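You operate a simulated robot arm through the tools that you are given. There is no shell and no other tool.

Carry out the task below with a simulated robot arm. There is one attempt and no reset: what you move stays moved.

Task
Click the rebound until the display meets the test card within 5 lb.
Fine: match the card's rebound figure at the card's speed; finish with the crank at the bottom and the power off.

The check looks at the end state, three seconds after you hand in, the way a careful person would. Anything else that was tipped, shoved, dropped, spilled or broken makes it a failure.

Robot
A 6-joint arm with a three-finger gripper, fixed in place. Base frame: the origin is on the floor under the middle of its stand, x ahead of it, y to its left, z up. Lengths are in mm, angles in rad, forces in N, time in s.
It reaches about 1213 mm from its shoulder. Its first joint turns from -2.897 to 2.897 rad. Payload 4.89 kg.
Tool frame: the origin (TCP) lies between the finger pads and is the grasp point; the fingertips stand 30 mm ahead of it; z points along the fingers, y is the line along which they close. The gripper opens to 164 mm; its body begins 125 mm behind the TCP.
Orientation is told as [roll, pitch, yaw] about the base's x, y, z axes, in that order, counted from this pose: with the fingers straight down and closing along the base's y, the tool's x points along the base's -x, its y along +y and its z along -z.

Tools
- The arm moves only by the tool nudge_tool. Its argument "series" is a list of rows, each a list of 3 entries, a list of its own where there are three numbers: the shift along the tool's x, y, z in mm, then the turn, a rotation vector about the tool's x, y, z in rad, then the finger opening in mm, from 0 to 164. In form: [[[tx, ty, tz], [wx, wy, wz], fingers], ...]. A call has 1 to 20 rows; each row shifts and turns the commanded pose from where the row before left it, along the tool's axes as they then stand. A row lasts 0.2 s, in which the tool goes at most 50 mm and 0.15 rad; a call with a longer step from one row to the next is refused whole, and so is a gripper value outside its range. A pose out of reach is approached as far as the arm can. The call stops where the force on the tool passes 50 N (or 10 N more than at its start, if that is more) or the arm is blocked; 0.2 s more then pass. The fingers move at their own pace (about 108 mm/s each) and stop on an object; they squeeze with about 38 N. The grip force told is the motor's: it shows also when the fingers shut on nothing. Time passes only in rows, and 0.2 s behind the last, so rows that do not move let the fingers close. The reply holds the time, the measured pose of the TCP, the force on the tool along the base axes, the opening and the grip force, in the units named above and with some noise, with the torque about the TCP (base axes, N m) and any sound that the robot's microphone picked up.
- Cameras (640 x 400 px; columns grow to the right, rows downward): "scene" is fixed at [60.9, -661.7, 1554.3]; the picture's right is [0.88, -0.48, 0.00], its down [-0.20, -0.36, -0.91] and it looks along [0.44, 0.80, -0.41] (base axes); focal length 325 px, centre (320, 200). "wrist" rides on the gripper at [76, -2, -152] in the tool frame; the picture's right is [0.02, 1.00, 0.00], its down [-0.88, 0.02, -0.47] and it looks along [-0.47, 0.01, 0.88] (tool axes); focal length 247 px, centre (320, 200). There is no depth. A picture from a camera that has moved, and an enlarged one, comes with that camera's place and axes in the base frame and with its lens. The place of the scene camera against the robot may be out by one fixed shift of up to 25 mm in any direction.
- snapshot(camera): a new picture of that camera. No time passes.
- slide_trunk(by): moves the trunk up (or, below 0, down) by that many mm; the arm rides with it, the base frame stays. It gives what a move gives, with no picture.
- zoom(camera, box): a new picture of the part [left, top, right, bottom] of that camera's present view, enlarged. No time passes.
- sign_off(): hands the job in; it is judged then, once.

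Places have to be worked out from the pictures, the camera data and where the tool is seen. Open the gripper and draw the arm clear of the work before you hand the job in, unless the task says otherwise.

The tools are called after "Request:" as a command line: name --argument value ..., lists and objects as JSON in quotes. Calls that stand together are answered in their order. nudge_tool: Moves the arm, as the interface text tells. Its arguments: {"type":"object","properties":{"series":{"type":"array"}},"required":["series"]} The other tools are called the same way: slide_trunk (by) moves the trunk up or down; snapshot (camera) takes a picture; zoom (camera, box) takes an enlarged picture of a part of a camera's view; sign_off () hands the job in.

At the start:

```text
time_s: 0.0
tcp_pos: [553.0, 77.5, 1344.3]
orientation: [0.0, 0.001, 0.0]
wrist_force: [0.4, -0.5, 0.2]
wrist_torque: [0.01, -0.02, -0.01]
opening: 164.0
grasp_force: 0.1
trunk travel left (down, up): [-175.0, 215.0]
```

scene: 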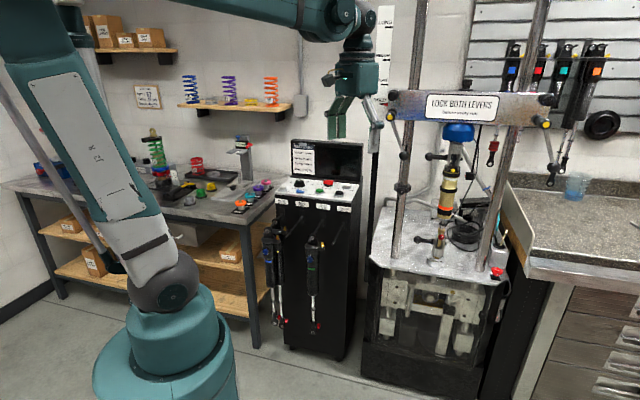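
wrist: 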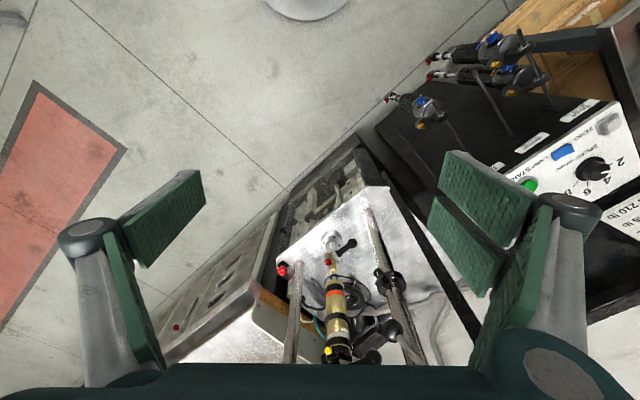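

I start by looking closely at the scene: the console, the display, the test card and the damper in the dyno.

Request:
zoom --camera "scene" --box '[260, 130, 380, 220]'

Request:
zoom --camera "scene" --box '[370, 80, 530, 280]'

Request:
zoom --camera "wrist" --box '[480, 80, 640, 240]'

Request:
zoom --camera "wrist" --box '[240, 190, 440, 370]'

```text
4.44 times, centred on (320, 175) of scene
camera zoom: at [60.9, -661.7, 1554.3], right [0.88, -0.48, 0.0], down [-0.2, -0.36, -0.91], along [0.44, 0.8, -0.41], focal length 1444 px, centre (320, 311)
```

zoom: 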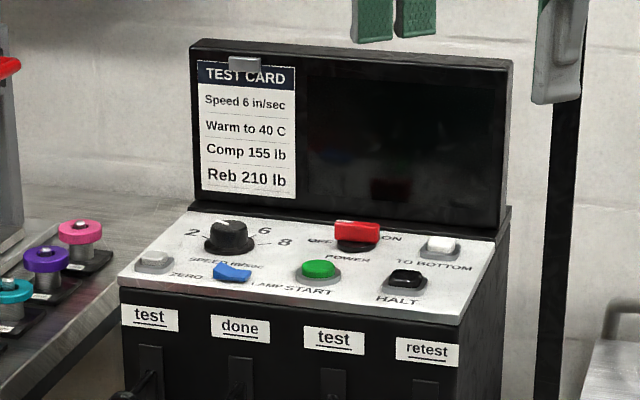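

```text
2.00 times, centred on (450, 180) of scene
camera zoom: at [60.9, -661.7, 1554.3], right [0.88, -0.48, 0.0], down [-0.2, -0.36, -0.91], along [0.44, 0.8, -0.41], focal length 650 px, centre (60, 240)
```

zoom: 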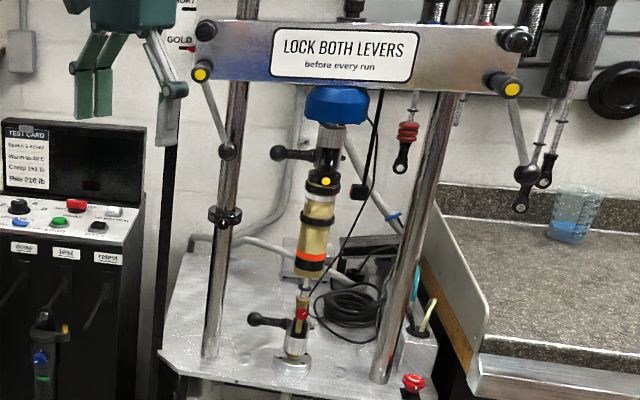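

```text
2.50 times, centred on (560, 160) of wrist
camera zoom: at [477.0, 76.3, 1497.9], right [-0.02, 1.0, 0.0], down [0.88, 0.02, 0.47], along [0.47, 0.01, -0.88], focal length 617 px, centre (-280, 300)
```

zoom: 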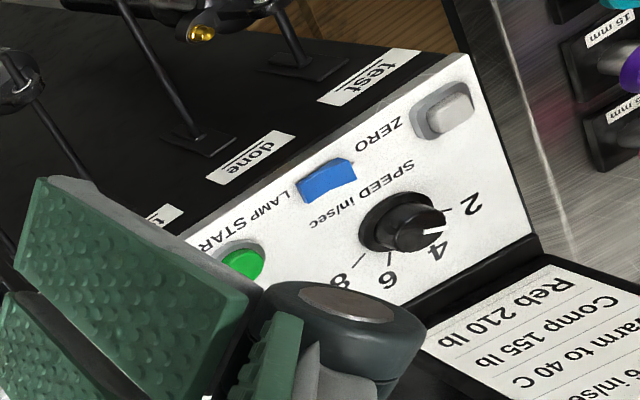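

```text
2.22 times, centred on (340, 280) of wrist
camera zoom: at [477.0, 76.3, 1497.9], right [-0.02, 1.0, 0.0], down [0.88, 0.02, 0.47], along [0.47, 0.01, -0.88], focal length 549 px, centre (276, 22)
```

zoom: 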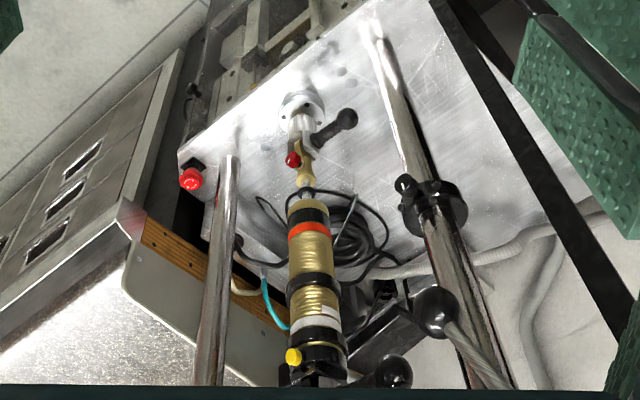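

Request:
zoom --camera "scene" --box '[380, 80, 460, 140]'

Request:
zoom --camera "scene" --box '[500, 80, 580, 200]'

Request:
zoom --camera "scene" --box '[410, 210, 480, 270]'

Request:
zoom --camera "scene" --box '[410, 110, 490, 200]'

Request:
zoom --camera "scene" --box '[360, 240, 520, 400]'

Request:
zoom --camera "scene" --box '[285, 175, 365, 215]'

```text
6.67 times, centred on (420, 110) of scene
camera zoom: at [60.9, -661.7, 1554.3], right [0.88, -0.48, 0.0], down [-0.2, -0.36, -0.91], along [0.44, 0.8, -0.41], focal length 2165 px, centre (-347, 800)
```

zoom: 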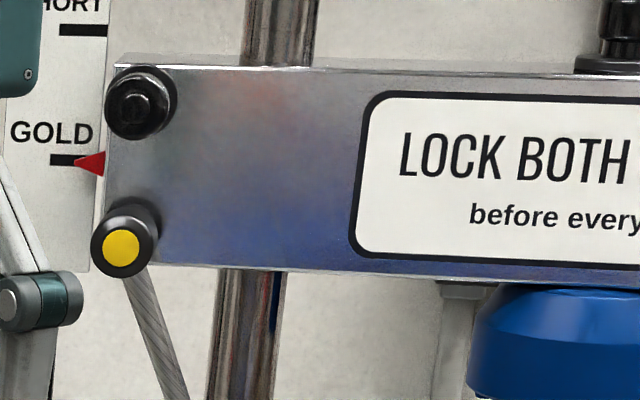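

```text
3.33 times, centred on (540, 140) of scene
camera zoom: at [60.9, -661.7, 1554.3], right [0.88, -0.48, 0.0], down [-0.2, -0.36, -0.91], along [0.44, 0.8, -0.41], focal length 1083 px, centre (-413, 400)
```

zoom: 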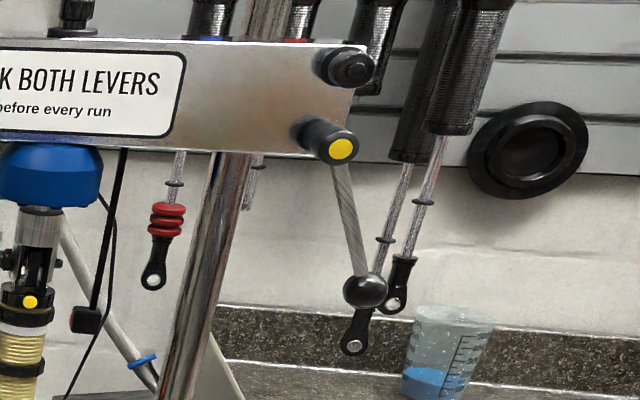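

```text
6.67 times, centred on (445, 240) of scene
camera zoom: at [60.9, -661.7, 1554.3], right [0.88, -0.48, 0.0], down [-0.2, -0.36, -0.91], along [0.44, 0.8, -0.41], focal length 2165 px, centre (-513, -67)
```

zoom: 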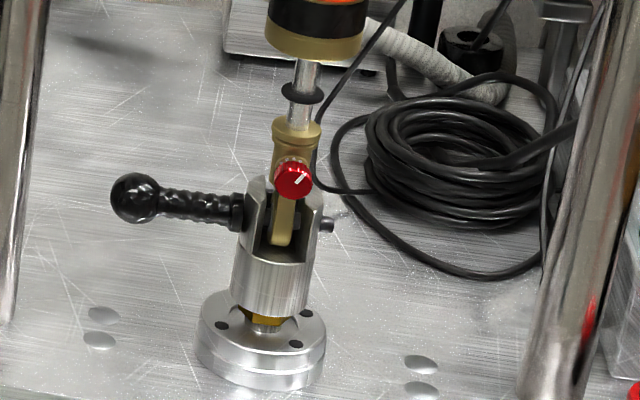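

```text
4.44 times, centred on (450, 155) of scene
camera zoom: at [60.9, -661.7, 1554.3], right [0.88, -0.48, 0.0], down [-0.2, -0.36, -0.91], along [0.44, 0.8, -0.41], focal length 1444 px, centre (-258, 400)
```

zoom: 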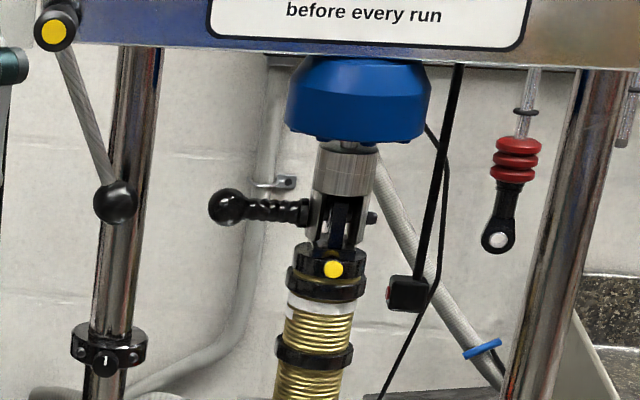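

```text
2.50 times, centred on (440, 320) of scene
camera zoom: at [60.9, -661.7, 1554.3], right [0.88, -0.48, 0.0], down [-0.2, -0.36, -0.91], along [0.44, 0.8, -0.41], focal length 812 px, centre (20, -100)
```

zoom: 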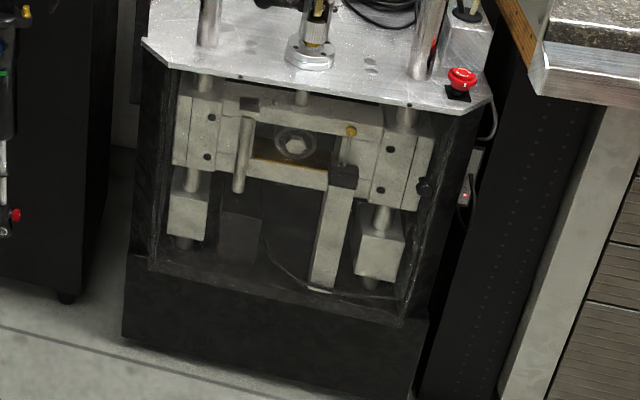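

```text
8.00 times, centred on (325, 195) of scene
camera zoom: at [60.9, -661.7, 1554.3], right [0.88, -0.48, 0.0], down [-0.2, -0.36, -0.91], along [0.44, 0.8, -0.41], focal length 2598 px, centre (280, 240)
```

zoom: 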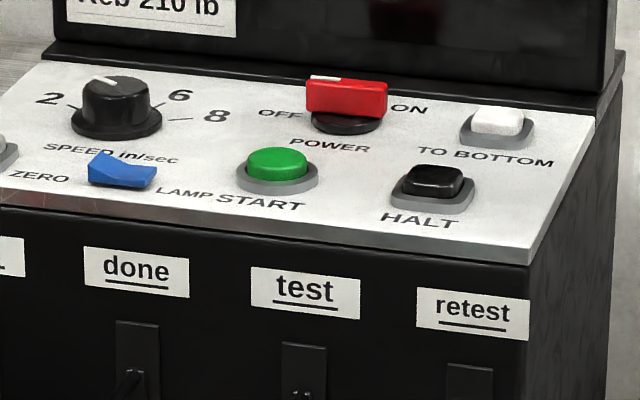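

The card reads Speed 6 in/sec, Warm to 40 C, Comp 155, Reb 210 lb; the display is dark, the speed knob seems to be at about 4, and the power is off. I turn the tool about its axis to point the wrist camera at the console.

Request:
nudge_tool --series '[[[0, 0, 0], [0, 0, -0.15], 164], [[0, 0, 0], [0, 0, -0.15], 164], [[0, 0, 0], [0, 0, -0.15], 164], [[0, 0, 0], [0, 0, -0.15], 164], [[0, 0, 0], [0, 0, -0.15], 164], [[0, 0, 0], [0, 0, -0.15], 164], [[0, 0, 0], [0, 0, -0.1], 164]]'

Request:
snapshot --camera "wrist"

```text
time_s: 1.6
tcp_pos: [551.9, 76.8, 1345.8]
orientation: [-0.001, 0.001, 1.002]
wrist_force: [-0.2, 0.5, 0.1]
wrist_torque: [-0.01, 0.01, -0.03]
opening: 164.0
grasp_force: 0.0
trunk travel left (down, up): [-175.0, 215.0]
```

```text
taken
camera wrist: at [513.8, 12.5, 1497.9], right [-0.85, 0.52, 0.0], down [0.46, 0.75, 0.47], along [0.25, 0.4, -0.88], focal length 247 px, centre (320, 200)
```

wrist: 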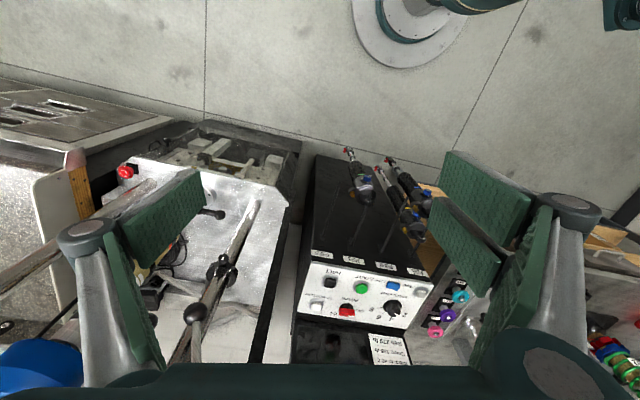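

The wrist view now shows the console panel. I zoom in on the panel, the display, and the crosshead lever.

Request:
zoom --camera "wrist" --box '[290, 240, 450, 370]'

Request:
zoom --camera "wrist" --box '[0, 150, 300, 370]'

```text
3.08 times, centred on (370, 305) of wrist
camera zoom: at [513.8, 12.5, 1497.9], right [-0.85, 0.52, 0.0], down [0.46, 0.75, 0.47], along [0.25, 0.4, -0.88], focal length 760 px, centre (166, -123)
```

zoom: 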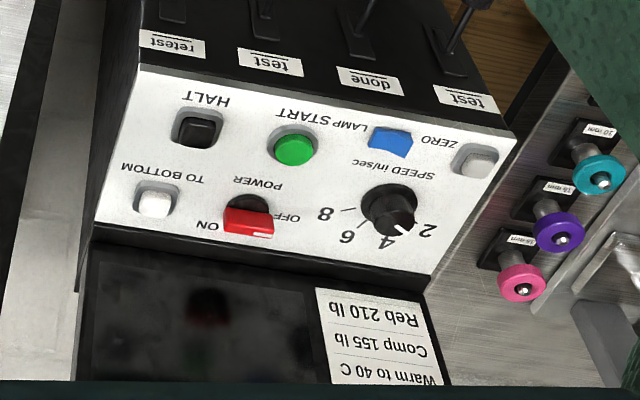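

```text
1.82 times, centred on (150, 260) of wrist
camera zoom: at [513.8, 12.5, 1497.9], right [-0.85, 0.52, 0.0], down [0.46, 0.75, 0.47], along [0.25, 0.4, -0.88], focal length 449 px, centre (629, 91)
```

zoom: 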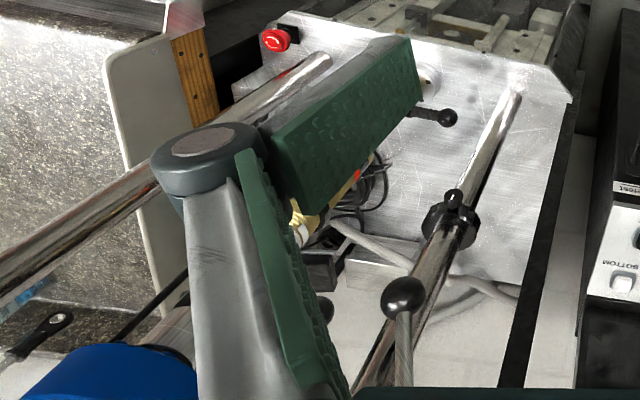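

I take a close look at the gripper's fingers in the scene view, to know what tip shape I'd press and twist with.

Request:
zoom --camera "scene" --box '[310, 40, 410, 160]'

Request:
zoom --camera "scene" --box '[380, 0, 560, 140]'

```text
3.33 times, centred on (360, 100) of scene
camera zoom: at [60.9, -661.7, 1554.3], right [0.88, -0.48, 0.0], down [-0.2, -0.36, -0.91], along [0.44, 0.8, -0.41], focal length 1083 px, centre (187, 533)
```

zoom: 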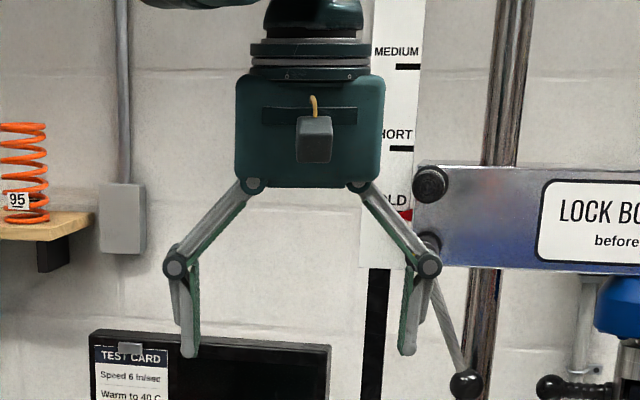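

```text
2.86 times, centred on (470, 70) of scene
camera zoom: at [60.9, -661.7, 1554.3], right [0.88, -0.48, 0.0], down [-0.2, -0.36, -0.91], along [0.44, 0.8, -0.41], focal length 928 px, centre (-109, 571)
```

zoom: 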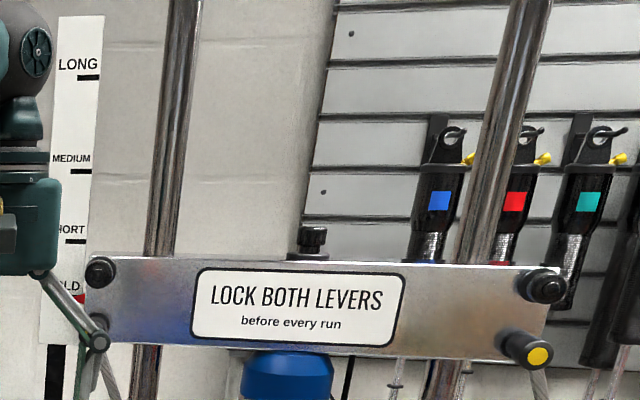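

The console faces about (-0.7,-0.7) with its panel around z≈970–990, and the dyno crosshead faces about the same way. I pitch the tool up to get a frontal wrist view of the crosshead levers before doing anything.

Request:
nudge_tool --series '[[[0, 0, 0], [0, 0, 0.15], 164], [[0, 0, 0], [0, 0, 0.06], 164], [[0, 0, 0], [0, -0.15, 0], 164], [[0, 0, 0], [0, -0.15, 0], 164], [[0, 0, 0], [0, -0.15, 0], 164], [[0, 0, 0], [0, -0.15, 0], 164], [[0, 0, 0], [0, -0.15, 0], 164], [[0, 0, 0], [0, -0.15, 0], 164]]'

Request:
snapshot --camera "wrist"

```text
time_s: 3.4
tcp_pos: [552.8, 76.5, 1345.1]
orientation: [0.001, -0.901, 0.79]
wrist_force: [0.1, 0.2, -0.2]
wrist_torque: [0.02, 0.03, 0.06]
opening: 164.2
grasp_force: 0.1
trunk travel left (down, up): [-175.0, 215.0]
```

```text
taken
camera wrist: at [437.5, -41.7, 1380.1], right [-0.72, 0.69, -0.02], down [0.11, 0.14, 0.98], along [0.69, 0.71, -0.18], focal length 247 px, centre (320, 200)
```

wrist: 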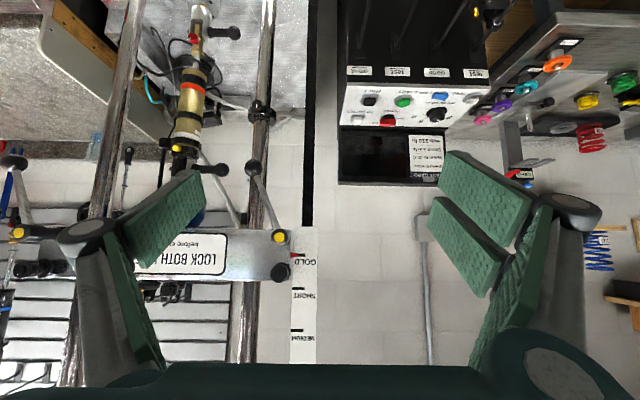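

This frontal (inverted) view shows both crosshead levers. I zoom in on each.

Request:
zoom --camera "wrist" --box '[225, 145, 325, 295]'

Request:
zoom --camera "wrist" --box '[0, 130, 80, 290]'

Request:
zoom --camera "wrist" --box '[130, 0, 260, 200]'

Request:
zoom --camera "wrist" --box '[330, 50, 500, 190]'

```text
2.67 times, centred on (275, 220) of wrist
camera zoom: at [437.5, -41.7, 1380.1], right [-0.72, 0.69, -0.02], down [0.11, 0.14, 0.98], along [0.69, 0.71, -0.18], focal length 659 px, centre (440, 147)
```

zoom: 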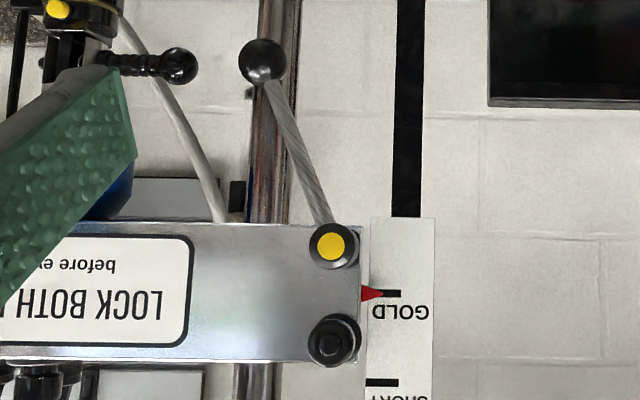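

```text
2.50 times, centred on (40, 210) of wrist
camera zoom: at [437.5, -41.7, 1380.1], right [-0.72, 0.69, -0.02], down [0.11, 0.14, 0.98], along [0.69, 0.71, -0.18], focal length 617 px, centre (1020, 175)
```

zoom: 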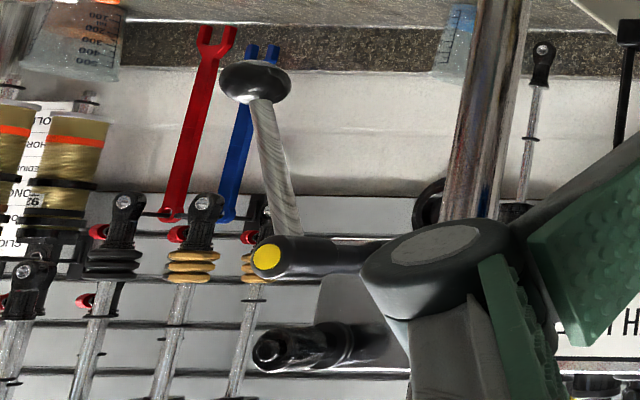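

```text
2.00 times, centred on (195, 100) of wrist
camera zoom: at [437.5, -41.7, 1380.1], right [-0.72, 0.69, -0.02], down [0.11, 0.14, 0.98], along [0.69, 0.71, -0.18], focal length 494 px, centre (570, 400)
```

zoom: 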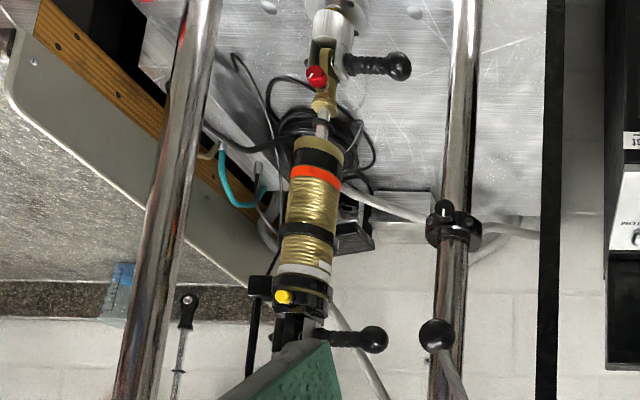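

```text
2.86 times, centred on (415, 120) of wrist
camera zoom: at [437.5, -41.7, 1380.1], right [-0.72, 0.69, -0.02], down [0.11, 0.14, 0.98], along [0.69, 0.71, -0.18], focal length 706 px, centre (49, 429)
```

zoom: 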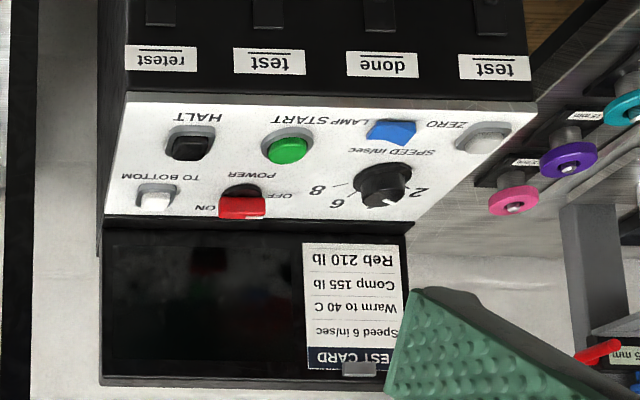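

Both levers hang at the same angle, about 24° from vertical. There is a chart on the right-hand wall among the hanging dampers, so I turn the camera to the right to read it.

Request:
nudge_tool --series '[[[0, 0, 0], [0.1175, 0, 0.0933], 164], [[0, 0, 0], [0.1175, 0, 0.0933], 164], [[0, 0, 0], [0.1175, 0, 0.0933], 164], [[0, 0, 0], [0.1175, 0, 0.0933], 164]]'

Request:
snapshot --camera "wrist"

```text
time_s: 4.4
tcp_pos: [552.5, 78.2, 1344.5]
orientation: [0.0, -0.899, 0.189]
wrist_force: [1.0, 1.0, 0.2]
wrist_torque: [-0.04, 0.0, -0.07]
opening: 164.0
grasp_force: 0.1
trunk travel left (down, up): [-175.0, 215.0]
```

```text
taken
camera wrist: at [389.7, 45.2, 1380.2], right [-0.2, 0.98, -0.02], down [0.17, 0.05, 0.98], along [0.96, 0.2, -0.18], focal length 247 px, centre (320, 200)
```

wrist: 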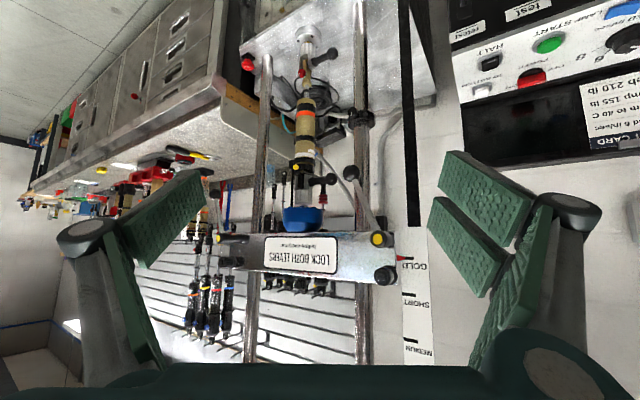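

I zoom in on the region beneath the bench where the hanging chart and dampers are.

Request:
zoom --camera "wrist" --box '[160, 170, 260, 270]'

Request:
zoom --camera "wrist" --box '[210, 200, 420, 350]'

Request:
zoom --camera "scene" --box '[480, 20, 640, 220]'

Request:
zoom --camera "scene" --box '[30, 60, 200, 220]'

```text
4.00 times, centred on (210, 220) of wrist
camera zoom: at [389.7, 45.2, 1380.2], right [-0.2, 0.98, -0.02], down [0.17, 0.05, 0.98], along [0.96, 0.2, -0.18], focal length 988 px, centre (760, 120)
```

zoom: 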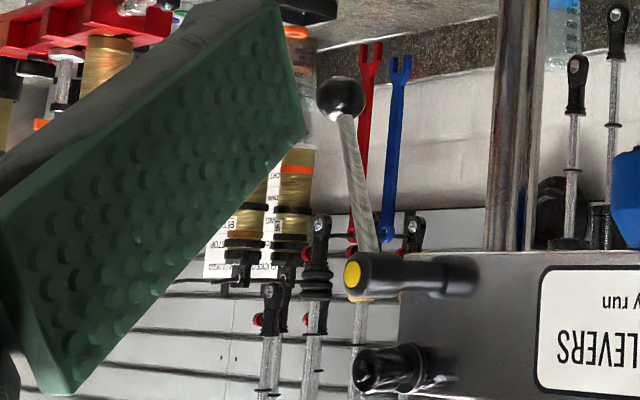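

```text
2.67 times, centred on (315, 275) of wrist
camera zoom: at [389.7, 45.2, 1380.2], right [-0.2, 0.98, -0.02], down [0.17, 0.05, 0.98], along [0.96, 0.2, -0.18], focal length 659 px, centre (333, 0)
```

zoom: 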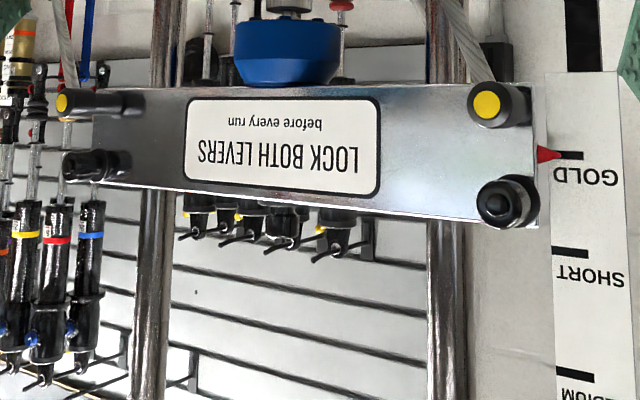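

```text
2.00 times, centred on (560, 120) of scene
camera zoom: at [60.9, -661.7, 1554.3], right [0.88, -0.48, 0.0], down [-0.2, -0.36, -0.91], along [0.44, 0.8, -0.41], focal length 650 px, centre (-160, 360)
```

zoom: 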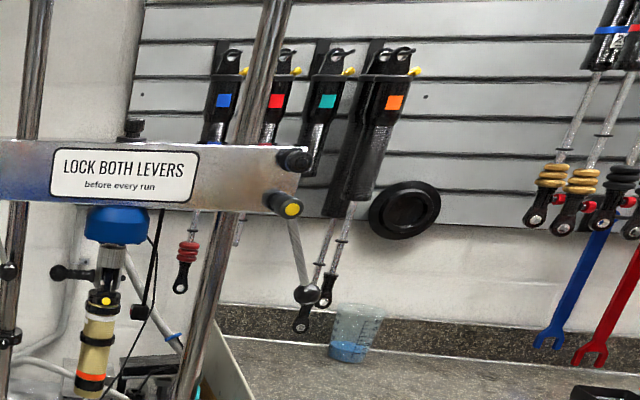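

```text
2.50 times, centred on (115, 140) of scene
camera zoom: at [60.9, -661.7, 1554.3], right [0.88, -0.48, 0.0], down [-0.2, -0.36, -0.91], along [0.44, 0.8, -0.41], focal length 812 px, centre (832, 350)
```

zoom: 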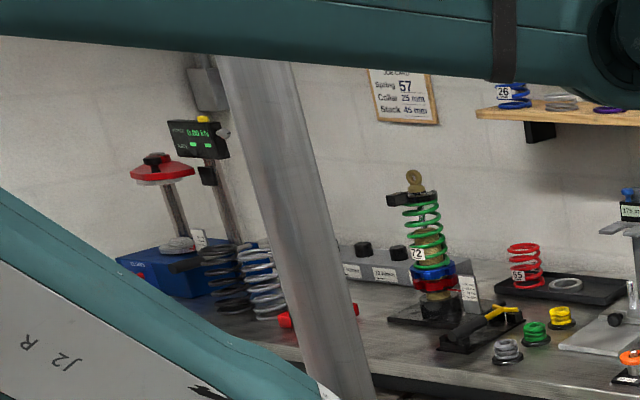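

The chart is partly hidden by a finger. I turn the camera further to the right to see it between the fingers.

Request:
nudge_tool --series '[[[0, 0, 0], [0.1175, 0, 0.0933], 164], [[0, 0, 0], [0.1175, 0, 0.0933], 164], [[0, 0, 0], [0.1175, 0, 0.0933], 164]]'

Request:
snapshot --camera "wrist"

```text
time_s: 5.2
tcp_pos: [551.9, 77.6, 1344.0]
orientation: [-0.001, -0.9, -0.263]
wrist_force: [-1.9, -1.1, -0.1]
wrist_torque: [0.06, -0.09, 0.12]
opening: 164.0
grasp_force: 0.0
trunk travel left (down, up): [-175.0, 215.0]
```

```text
taken
camera wrist: at [391.3, 119.0, 1380.2], right [0.25, 0.97, -0.02], down [0.18, -0.03, 0.98], along [0.95, -0.24, -0.18], focal length 247 px, centre (320, 200)
```

wrist: 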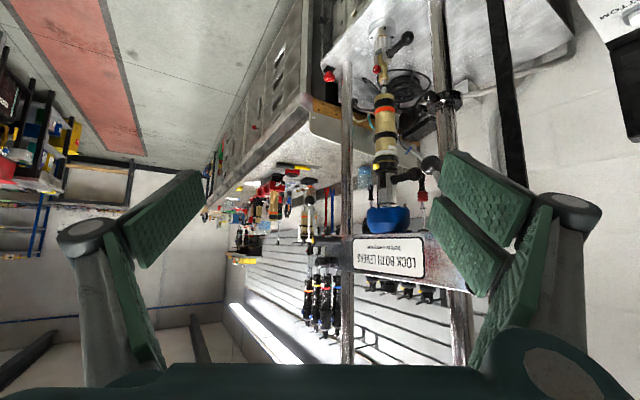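

I zoom in on the chart between the hanging dampers and on the nearby bench.

Request:
zoom --camera "wrist" --box '[220, 160, 350, 260]'

Request:
zoom --camera "wrist" --box '[290, 180, 340, 220]'

Request:
zoom --camera "wrist" --box '[330, 10, 470, 230]'

```text
4.00 times, centred on (285, 210) of wrist
camera zoom: at [391.3, 119.0, 1380.2], right [0.25, 0.97, -0.02], down [0.18, -0.03, 0.98], along [0.95, -0.24, -0.18], focal length 988 px, centre (460, 160)
```

zoom: 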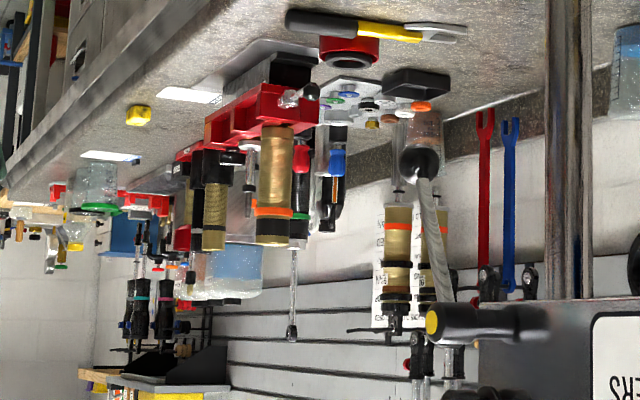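

```text
10.00 times, centred on (315, 200) of wrist
camera zoom: at [391.3, 119.0, 1380.2], right [0.25, 0.97, -0.02], down [0.18, -0.03, 0.98], along [0.95, -0.24, -0.18], focal length 2470 px, centre (370, 200)
```

zoom: 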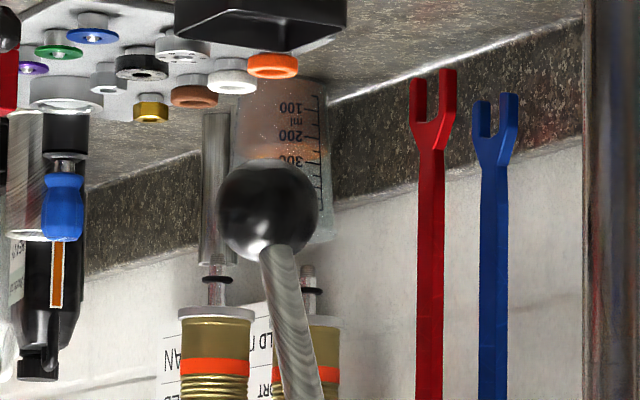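

```text
1.82 times, centred on (400, 120) of wrist
camera zoom: at [391.3, 119.0, 1380.2], right [0.25, 0.97, -0.02], down [0.18, -0.03, 0.98], along [0.95, -0.24, -0.18], focal length 449 px, centre (174, 346)
```

zoom: 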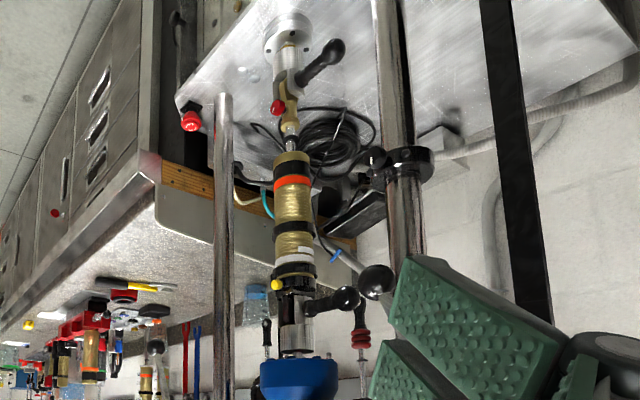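

I slide the tool to its right (negative tool y) to see the chart past the lever ball.

Request:
nudge_tool --series '[[[0, -45, 0], [0, 0, 0], 164], [[0, -45, 0], [0, 0, 0], 164], [[0, -45, 0], [0, 0, 0], 164], [[0, -45, 0], [0, 0, 0], 164], [[0, -45, 0], [0, 0, 0], 164]]'

Request:
zoom --camera "wrist" --box '[290, 140, 430, 240]'

```text
time_s: 6.4
tcp_pos: [493.8, -138.2, 1342.3]
orientation: [0.003, -0.9, -0.261]
wrist_force: [-1.3, -2.7, 1.0]
wrist_torque: [0.26, -0.09, 0.38]
opening: 163.9
grasp_force: 0.1
trunk travel left (down, up): [-175.0, 215.0]
```

```text
4.00 times, centred on (360, 190) of wrist
camera zoom: at [333.5, -96.9, 1378.3], right [0.24, 0.97, -0.02], down [0.18, -0.03, 0.98], along [0.95, -0.24, -0.18], focal length 988 px, centre (160, 240)
```

zoom: 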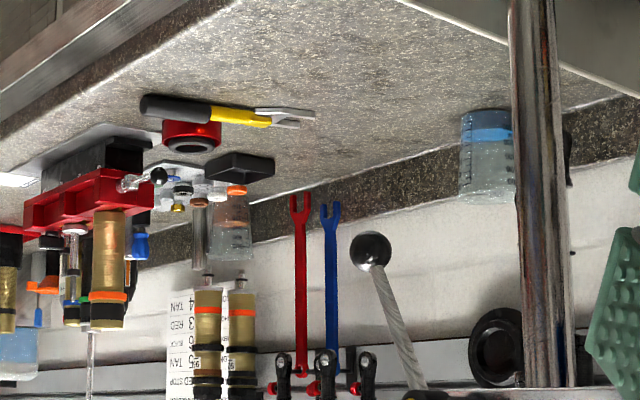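

Request:
zoom --camera "wrist" --box '[315, 205, 365, 245]'

Request:
zoom --camera "wrist" --box '[320, 210, 350, 245]'

```text
10.00 times, centred on (340, 225) of wrist
camera zoom: at [333.5, -96.9, 1378.3], right [0.24, 0.97, -0.02], down [0.18, -0.03, 0.98], along [0.95, -0.24, -0.18], focal length 2470 px, centre (120, -50)
```

zoom: 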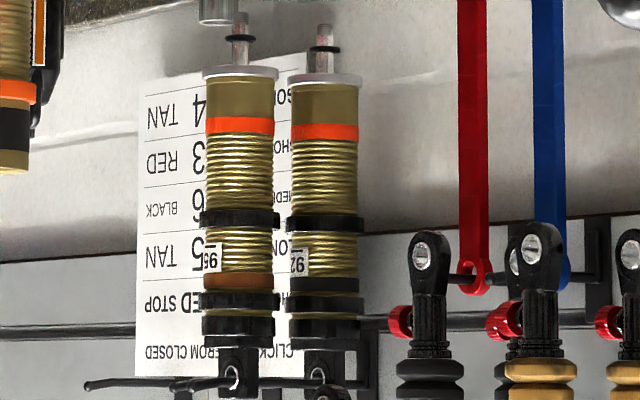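

```text
11.43 times, centred on (335, 228) of wrist
camera zoom: at [333.5, -96.9, 1378.3], right [0.24, 0.97, -0.02], down [0.18, -0.03, 0.98], along [0.95, -0.24, -0.18], focal length 2823 px, centre (149, -114)
```

zoom: 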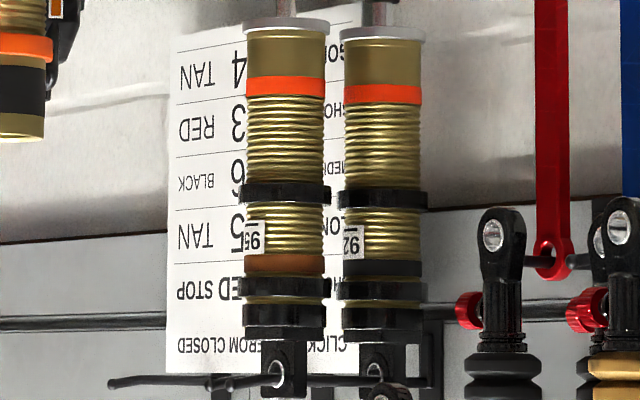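

The chart reads "clicks from closed": GOLD – RED 4, so the red knob is the rebound adjuster. Now I return the tool to pointing down, yawed to the console (about 0.785), before moving over the panel.

Request:
nudge_tool --series '[[[0, 0, 0], [0, 0.15, 0], 164], [[0, 0, 0], [0, 0.15, 0], 164], [[0, 0, 0], [0, 0.15, 0], 164], [[0, 0, 0], [0, 0.15, 0], 164], [[0, 0, 0], [0, 0.15, 0], 164], [[0, 0, 0], [0, 0.15, 0], 164], [[0, 0, 0], [0, 0, -0.15], 164], [[0, 0, 0], [0, 0, -0.15], 164], [[0, 0, 0], [0, 0, -0.15], 164], [[0, 0, 0], [0, 0, -0.15], 164], [[0, 0, 0], [0, 0, -0.15], 164], [[0, 0, 0], [0, 0, -0.15], 164], [[0, 0, 0], [0, 0, -0.148], 164]]'

Request:
nudge_tool --series '[[[-38.9, 25.9, 7.6], [0, 0, 0], 164], [[-38.9, 25.9, 7.6], [0, 0, 0], 164], [[-38.9, 25.9, 7.6], [0, 0, 0], 164], [[-38.9, 25.9, 7.6], [0, 0, 0], 164], [[-38.9, 25.9, 7.6], [0, 0, 0], 164], [[-38.9, 25.9, 7.6], [0, 0, 0], 164], [[-38.9, 25.9, 7.6], [0, 0, 0], 164], [[-38.9, 25.9, 7.6], [0, 0, 0], 164], [[-38.9, 25.9, 7.6], [0, 0, 0], 164], [[-38.9, 25.9, 7.6], [0, 0, 0], 164], [[-38.9, 25.9, 7.6], [0, 0, 0], 164], [[-38.9, 25.9, 7.6], [0, 0, 0], 164], [[-38.9, 25.9, 7.6], [0, 0, 0], 164], [[-38.9, 25.9, 7.6], [0, 0, 0], 164]]'

Request:
snapshot --camera "wrist"

Request:
snapshot --camera "scene"

```text
time_s: 9.2
tcp_pos: [494.4, -141.0, 1344.0]
orientation: [-0.001, 0.0, 0.792]
wrist_force: [0.0, 0.1, -0.4]
wrist_torque: [0.02, 0.0, -0.02]
opening: 164.0
grasp_force: 0.0
trunk travel left (down, up): [-175.0, 215.0]
```

```text
time_s: 12.2
tcp_pos: [622.9, 503.7, 1237.9]
orientation: [0.0, -0.002, 0.789]
wrist_force: [-0.5, -1.2, 1.7]
wrist_torque: [0.28, -0.11, 0.01]
opening: 164.1
grasp_force: 0.1
trunk travel left (down, up): [-175.0, 215.0]
```

```text
taken
camera wrist: at [570.6, 448.1, 1390.6], right [-0.72, 0.69, 0.0], down [0.61, 0.64, 0.47], along [0.33, 0.34, -0.88], focal length 247 px, centre (320, 200)
```

wrist: 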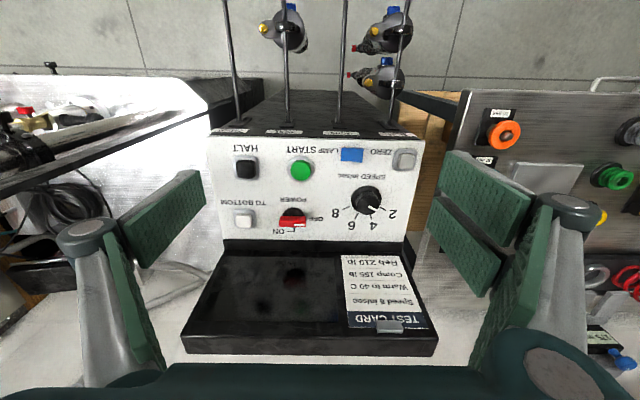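

```text
taken
```

scene: 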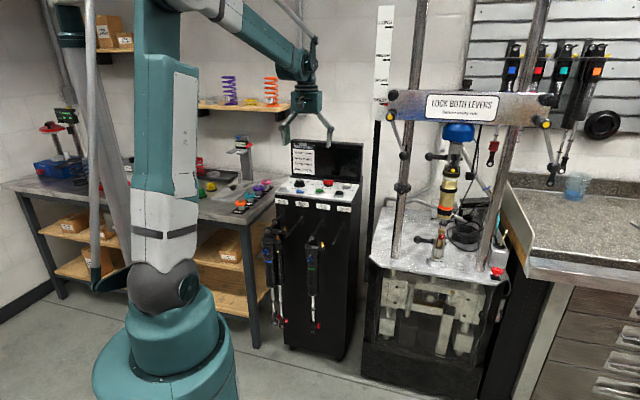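

The panel is clear in the wrist view. I zoom in to measure each control and the state of the power switch.

Request:
zoom --camera "wrist" --box '[205, 130, 435, 250]'

Request:
zoom --camera "wrist" --box '[260, 180, 340, 240]'

Request:
zoom --camera "wrist" --box '[330, 140, 430, 240]'

```text
2.78 times, centred on (320, 190) of wrist
camera zoom: at [570.6, 448.1, 1390.6], right [-0.72, 0.69, 0.0], down [0.61, 0.64, 0.47], along [0.33, 0.34, -0.88], focal length 687 px, centre (320, 228)
```

zoom: 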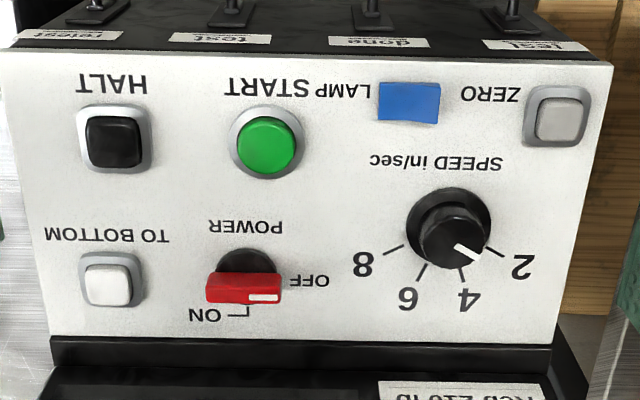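

```text
6.67 times, centred on (300, 210) of wrist
camera zoom: at [570.6, 448.1, 1390.6], right [-0.72, 0.69, 0.0], down [0.61, 0.64, 0.47], along [0.33, 0.34, -0.88], focal length 1646 px, centre (453, 133)
```

zoom: 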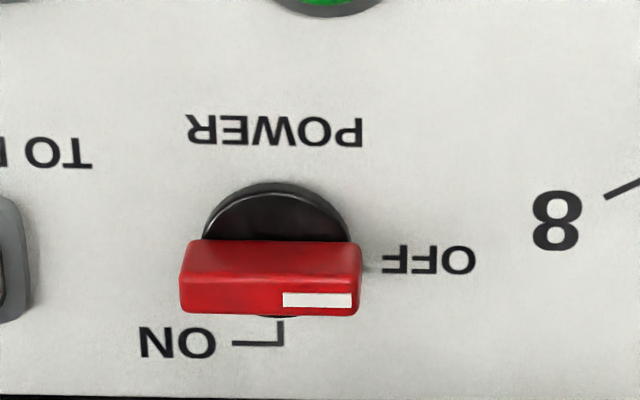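

```text
4.00 times, centred on (380, 190) of wrist
camera zoom: at [570.6, 448.1, 1390.6], right [-0.72, 0.69, 0.0], down [0.61, 0.64, 0.47], along [0.33, 0.34, -0.88], focal length 988 px, centre (80, 240)
```

zoom: 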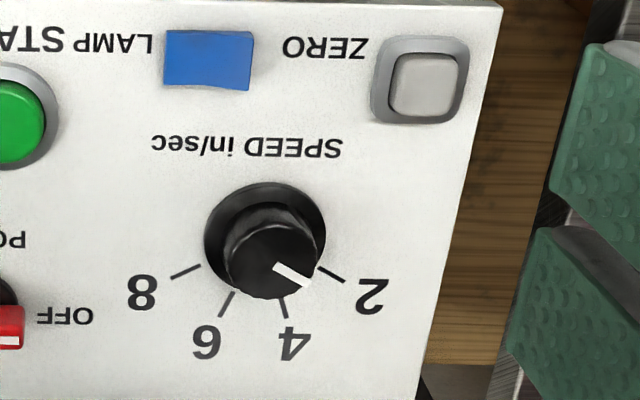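

The power switch is a rotary bar pointing at OFF (left), with ON at the rear, so it needs a 90° clockwise turn; the speed pointer is on 2. I triangulate the power axis at about (769, 585, ~1001) with the panel tilted about 0.09 rad; I move above it and tilt the tool to match.

Request:
nudge_tool --series '[[[-32.1, -9.3, 19.6], [0, 0, 0], 164], [[-32.1, -9.3, 19.6], [0, 0, 0], 140], [[-32.1, -9.3, 19.6], [0, 0, 0], 100], [[-32.1, -9.3, 19.6], [0, 0, 0], 60], [[-32.1, -9.3, 19.6], [0, 0, 0], 60], [[0, 0, 0], [0, -0.094, 0], 60]]'

Request:
snapshot --camera "wrist"

Request:
zoom --camera "scene" --box '[260, 70, 380, 220]'

```text
time_s: 13.6
tcp_pos: [768.9, 585.1, 1137.6]
orientation: [0.0, -0.094, 0.787]
wrist_force: [0.8, 1.3, -2.2]
wrist_torque: [-0.2, 0.26, 0.0]
opening: 60.1
grasp_force: 0.1
trunk travel left (down, up): [-175.0, 215.0]
```

```text
taken
camera wrist: at [707.4, 520.9, 1282.8], right [-0.72, 0.69, 0.0], down [0.57, 0.6, 0.55], along [0.38, 0.4, -0.83], focal length 247 px, centre (320, 200)
```

wrist: 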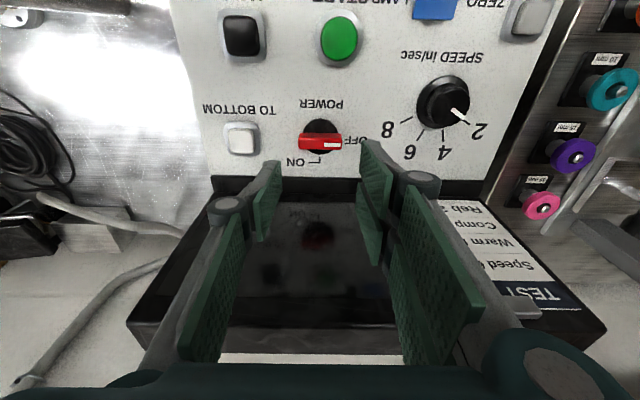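

```text
2.67 times, centred on (320, 145) of scene
camera zoom: at [60.9, -661.7, 1554.3], right [0.88, -0.48, 0.0], down [-0.2, -0.36, -0.91], along [0.44, 0.8, -0.41], focal length 866 px, centre (320, 347)
```

zoom: 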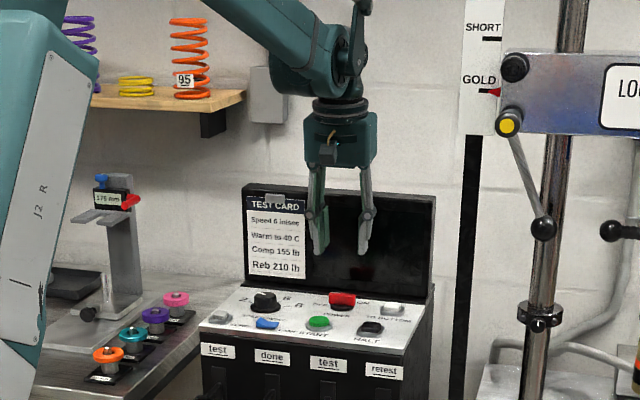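

I zoom in on the switch, in order to refine its position from this nearer view.

Request:
zoom --camera "wrist" --box '[280, 90, 370, 180]'

Request:
zoom --camera "wrist" --box '[200, 0, 560, 180]'

```text
4.44 times, centred on (325, 135) of wrist
camera zoom: at [707.4, 520.9, 1282.8], right [-0.72, 0.69, 0.0], down [0.57, 0.6, 0.55], along [0.38, 0.4, -0.83], focal length 1098 px, centre (298, 489)
```

zoom: 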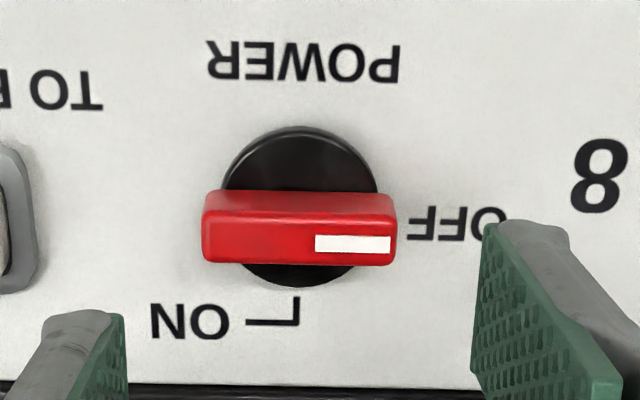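

```text
1.78 times, centred on (380, 90) of wrist
camera zoom: at [707.4, 520.9, 1282.8], right [-0.72, 0.69, 0.0], down [0.57, 0.6, 0.55], along [0.38, 0.4, -0.83], focal length 439 px, centre (213, 396)
```

zoom: 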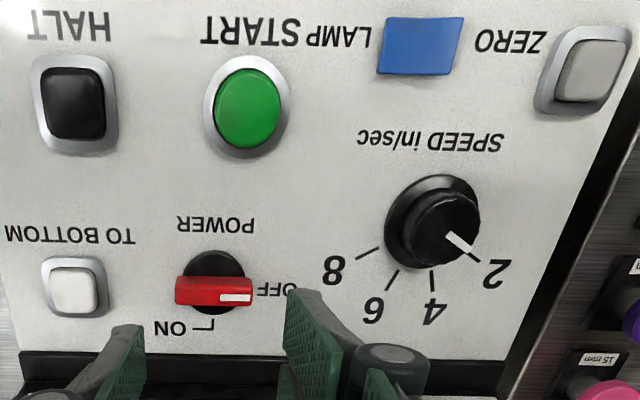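

Refined: switch disc top centre is at F≈965 (along the console's forward axis), L≈-131, z≈1003, with the bar about 47 mm long, 13 mm thick and 30 mm tall. I rotate the tool by -90° so the fingers close across the bar.

Request:
nudge_tool --series '[[[0, 0, 0], [0, 0, -0.15], 40], [[0, 0, 0], [0, 0, -0.15], 40], [[0, 0, 0], [0, 0, -0.15], 40], [[0, 0, 0], [0, 0, -0.15], 40], [[0, 0, 0], [0, 0, -0.15], 40], [[0, 0, 0], [0, 0, -0.15], 40], [[0, 0, 0], [0, 0, -0.15], 40], [[0, 0, 0], [0, 0, -0.15], 40], [[0, 0, 0], [0, 0, -0.15], 40], [[0, 0, 0], [0, 0, -0.15], 40], [[0, 0, 0], [0, 0, -0.0708], 40]]'

Request:
snapshot --camera "wrist"

```text
time_s: 16.0
tcp_pos: [767.7, 582.9, 1140.4]
orientation: [-0.096, 0.001, 2.36]
wrist_force: [0.1, -0.1, -0.2]
wrist_torque: [0.02, 0.01, 0.0]
opening: 39.9
grasp_force: 0.0
trunk travel left (down, up): [-175.0, 215.0]
```

```text
taken
camera wrist: at [814.6, 520.8, 1293.2], right [-0.69, -0.72, -0.09], down [-0.67, 0.58, 0.47], along [-0.28, 0.39, -0.88], focal length 247 px, centre (320, 200)
```

wrist: 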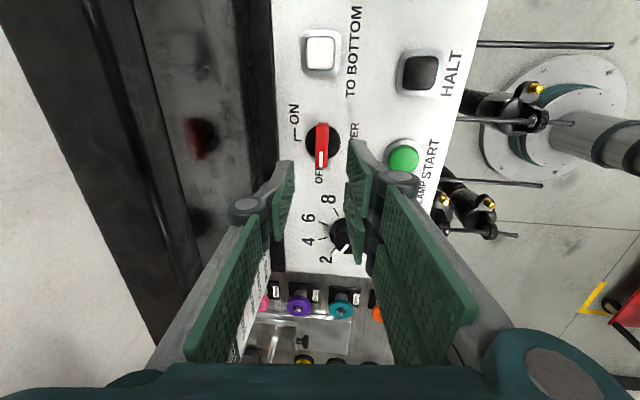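

The switch disc appears where predicted. I descend most of the way with the fingers astride the bar and then check.

Request:
nudge_tool --series '[[[-0.4, 1.2, 35], [0, 0, 0], 40], [[-0.4, 1.3, 30], [0, 0, 0], 40], [[0, 0, 10], [0, 0, 0], 40]]'

Request:
snapshot --camera "wrist"

Request:
zoom --camera "scene" --box '[280, 110, 370, 220]'

```text
time_s: 16.8
tcp_pos: [770.8, 586.2, 1064.9]
orientation: [-0.095, 0.001, 2.358]
wrist_force: [-0.3, 0.1, 0.1]
wrist_torque: [0.0, 0.03, -0.01]
opening: 39.9
grasp_force: 0.0
trunk travel left (down, up): [-175.0, 215.0]
```

```text
taken
camera wrist: at [817.1, 523.9, 1218.8], right [-0.69, -0.72, -0.09], down [-0.67, 0.58, 0.47], along [-0.28, 0.39, -0.88], focal length 247 px, centre (320, 200)
```

wrist: 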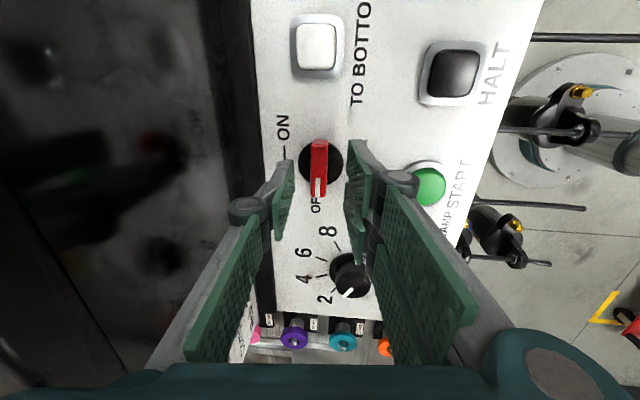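

```text
3.64 times, centred on (325, 165) of scene
camera zoom: at [60.9, -661.7, 1554.3], right [0.88, -0.48, 0.0], down [-0.2, -0.36, -0.91], along [0.44, 0.8, -0.41], focal length 1181 px, centre (302, 327)
```

zoom: 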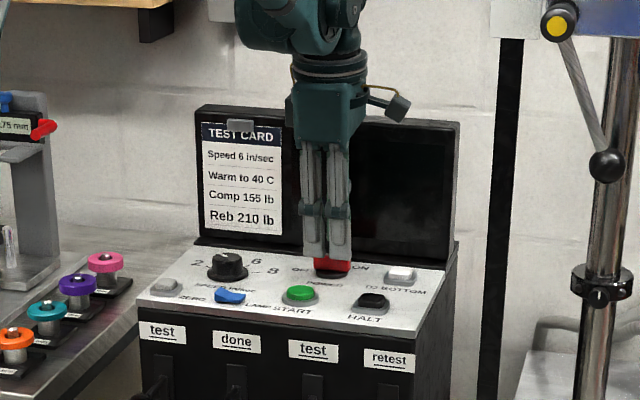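

Aligned on the axis. I descend the last 18 mm in small steps and then close on the bar.

Request:
nudge_tool --series '[[[0, 0, 7], [0, 0, 0], 40], [[0, 0, 6], [0, 0, 0], 40], [[0, 0, 5], [0, 0, 0], 40], [[0, 0, 0], [0, 0, 0], 40]]'

Request:
snapshot --camera "wrist"

Request:
zoom --camera "scene" --box '[300, 150, 360, 200]'

```text
time_s: 17.8
tcp_pos: [773.6, 587.5, 1049.0]
orientation: [-0.093, 0.001, 2.358]
wrist_force: [0.1, 0.4, -0.1]
wrist_torque: [-0.02, 0.0, 0.0]
opening: 40.1
grasp_force: 0.0
trunk travel left (down, up): [-175.0, 215.0]
```

```text
taken
camera wrist: at [818.6, 525.4, 1201.4], right [-0.69, -0.72, -0.09], down [-0.67, 0.58, 0.47], along [-0.28, 0.39, -0.88], focal length 247 px, centre (320, 200)
```

wrist: 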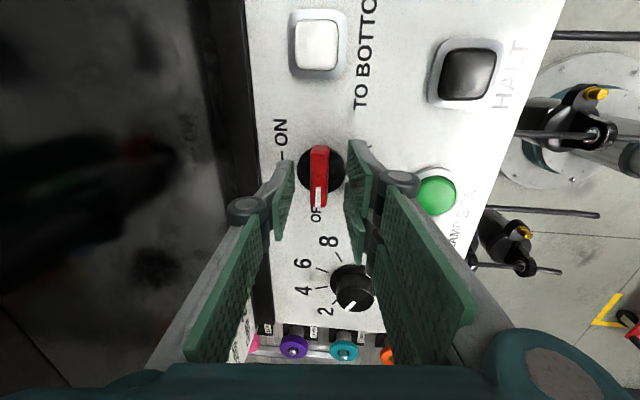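

```text
8.00 times, centred on (330, 175) of scene
camera zoom: at [60.9, -661.7, 1554.3], right [0.88, -0.48, 0.0], down [-0.2, -0.36, -0.91], along [0.44, 0.8, -0.41], focal length 2598 px, centre (240, 400)
```

zoom: 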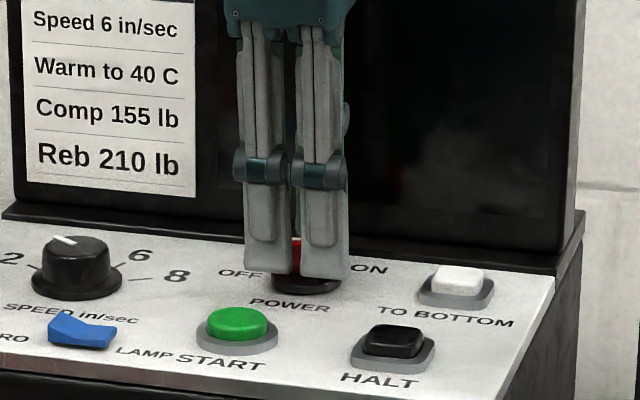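

The fingers straddle the bar just above the disc. Now I close on it.

Request:
nudge_tool --series '[[[0, 0, 0], [0, 0, 0], 0], [[0, 0, 0], [0, 0, 0], 0], [[0, 0, 0], [0, 0, 0], 0]]'

Request:
snapshot --camera "wrist"

```text
time_s: 18.6
tcp_pos: [773.8, 587.7, 1048.4]
orientation: [-0.095, 0.0, 2.357]
wrist_force: [11.8, 10.6, 7.0]
wrist_torque: [0.25, -0.18, -0.11]
opening: 13.9
grasp_force: 44.8
trunk travel left (down, up): [-175.0, 215.0]
```

```text
taken
camera wrist: at [819.0, 525.8, 1201.4], right [-0.69, -0.72, -0.09], down [-0.67, 0.58, 0.47], along [-0.28, 0.39, -0.88], focal length 247 px, centre (320, 200)
```

wrist: 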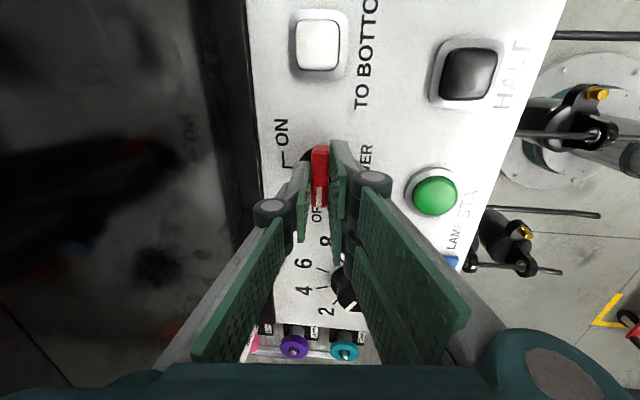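

Gripped (13.9 mm); the ~16 N side force says the bar centre is slightly forward of the TCP, so I shift forward a little and begin turning clockwise.

Request:
nudge_tool --series '[[[0, -1.5, 0], [0, 0, 0], 0], [[0, 0, 0], [0, 0, 0.1], 0], [[0, 0, 0], [0, 0, 0.1], 0], [[0, 0, 0], [0, 0, 0.1], 0]]'

```text
time_s: 19.6
tcp_pos: [773.1, 588.7, 1048.8]
orientation: [-0.09, -0.028, 2.058]
wrist_force: [0.9, -3.6, 10.7]
wrist_torque: [-1.33, -0.5, 0.01]
opening: 13.4
grasp_force: 44.5
trunk travel left (down, up): [-175.0, 215.0]
```

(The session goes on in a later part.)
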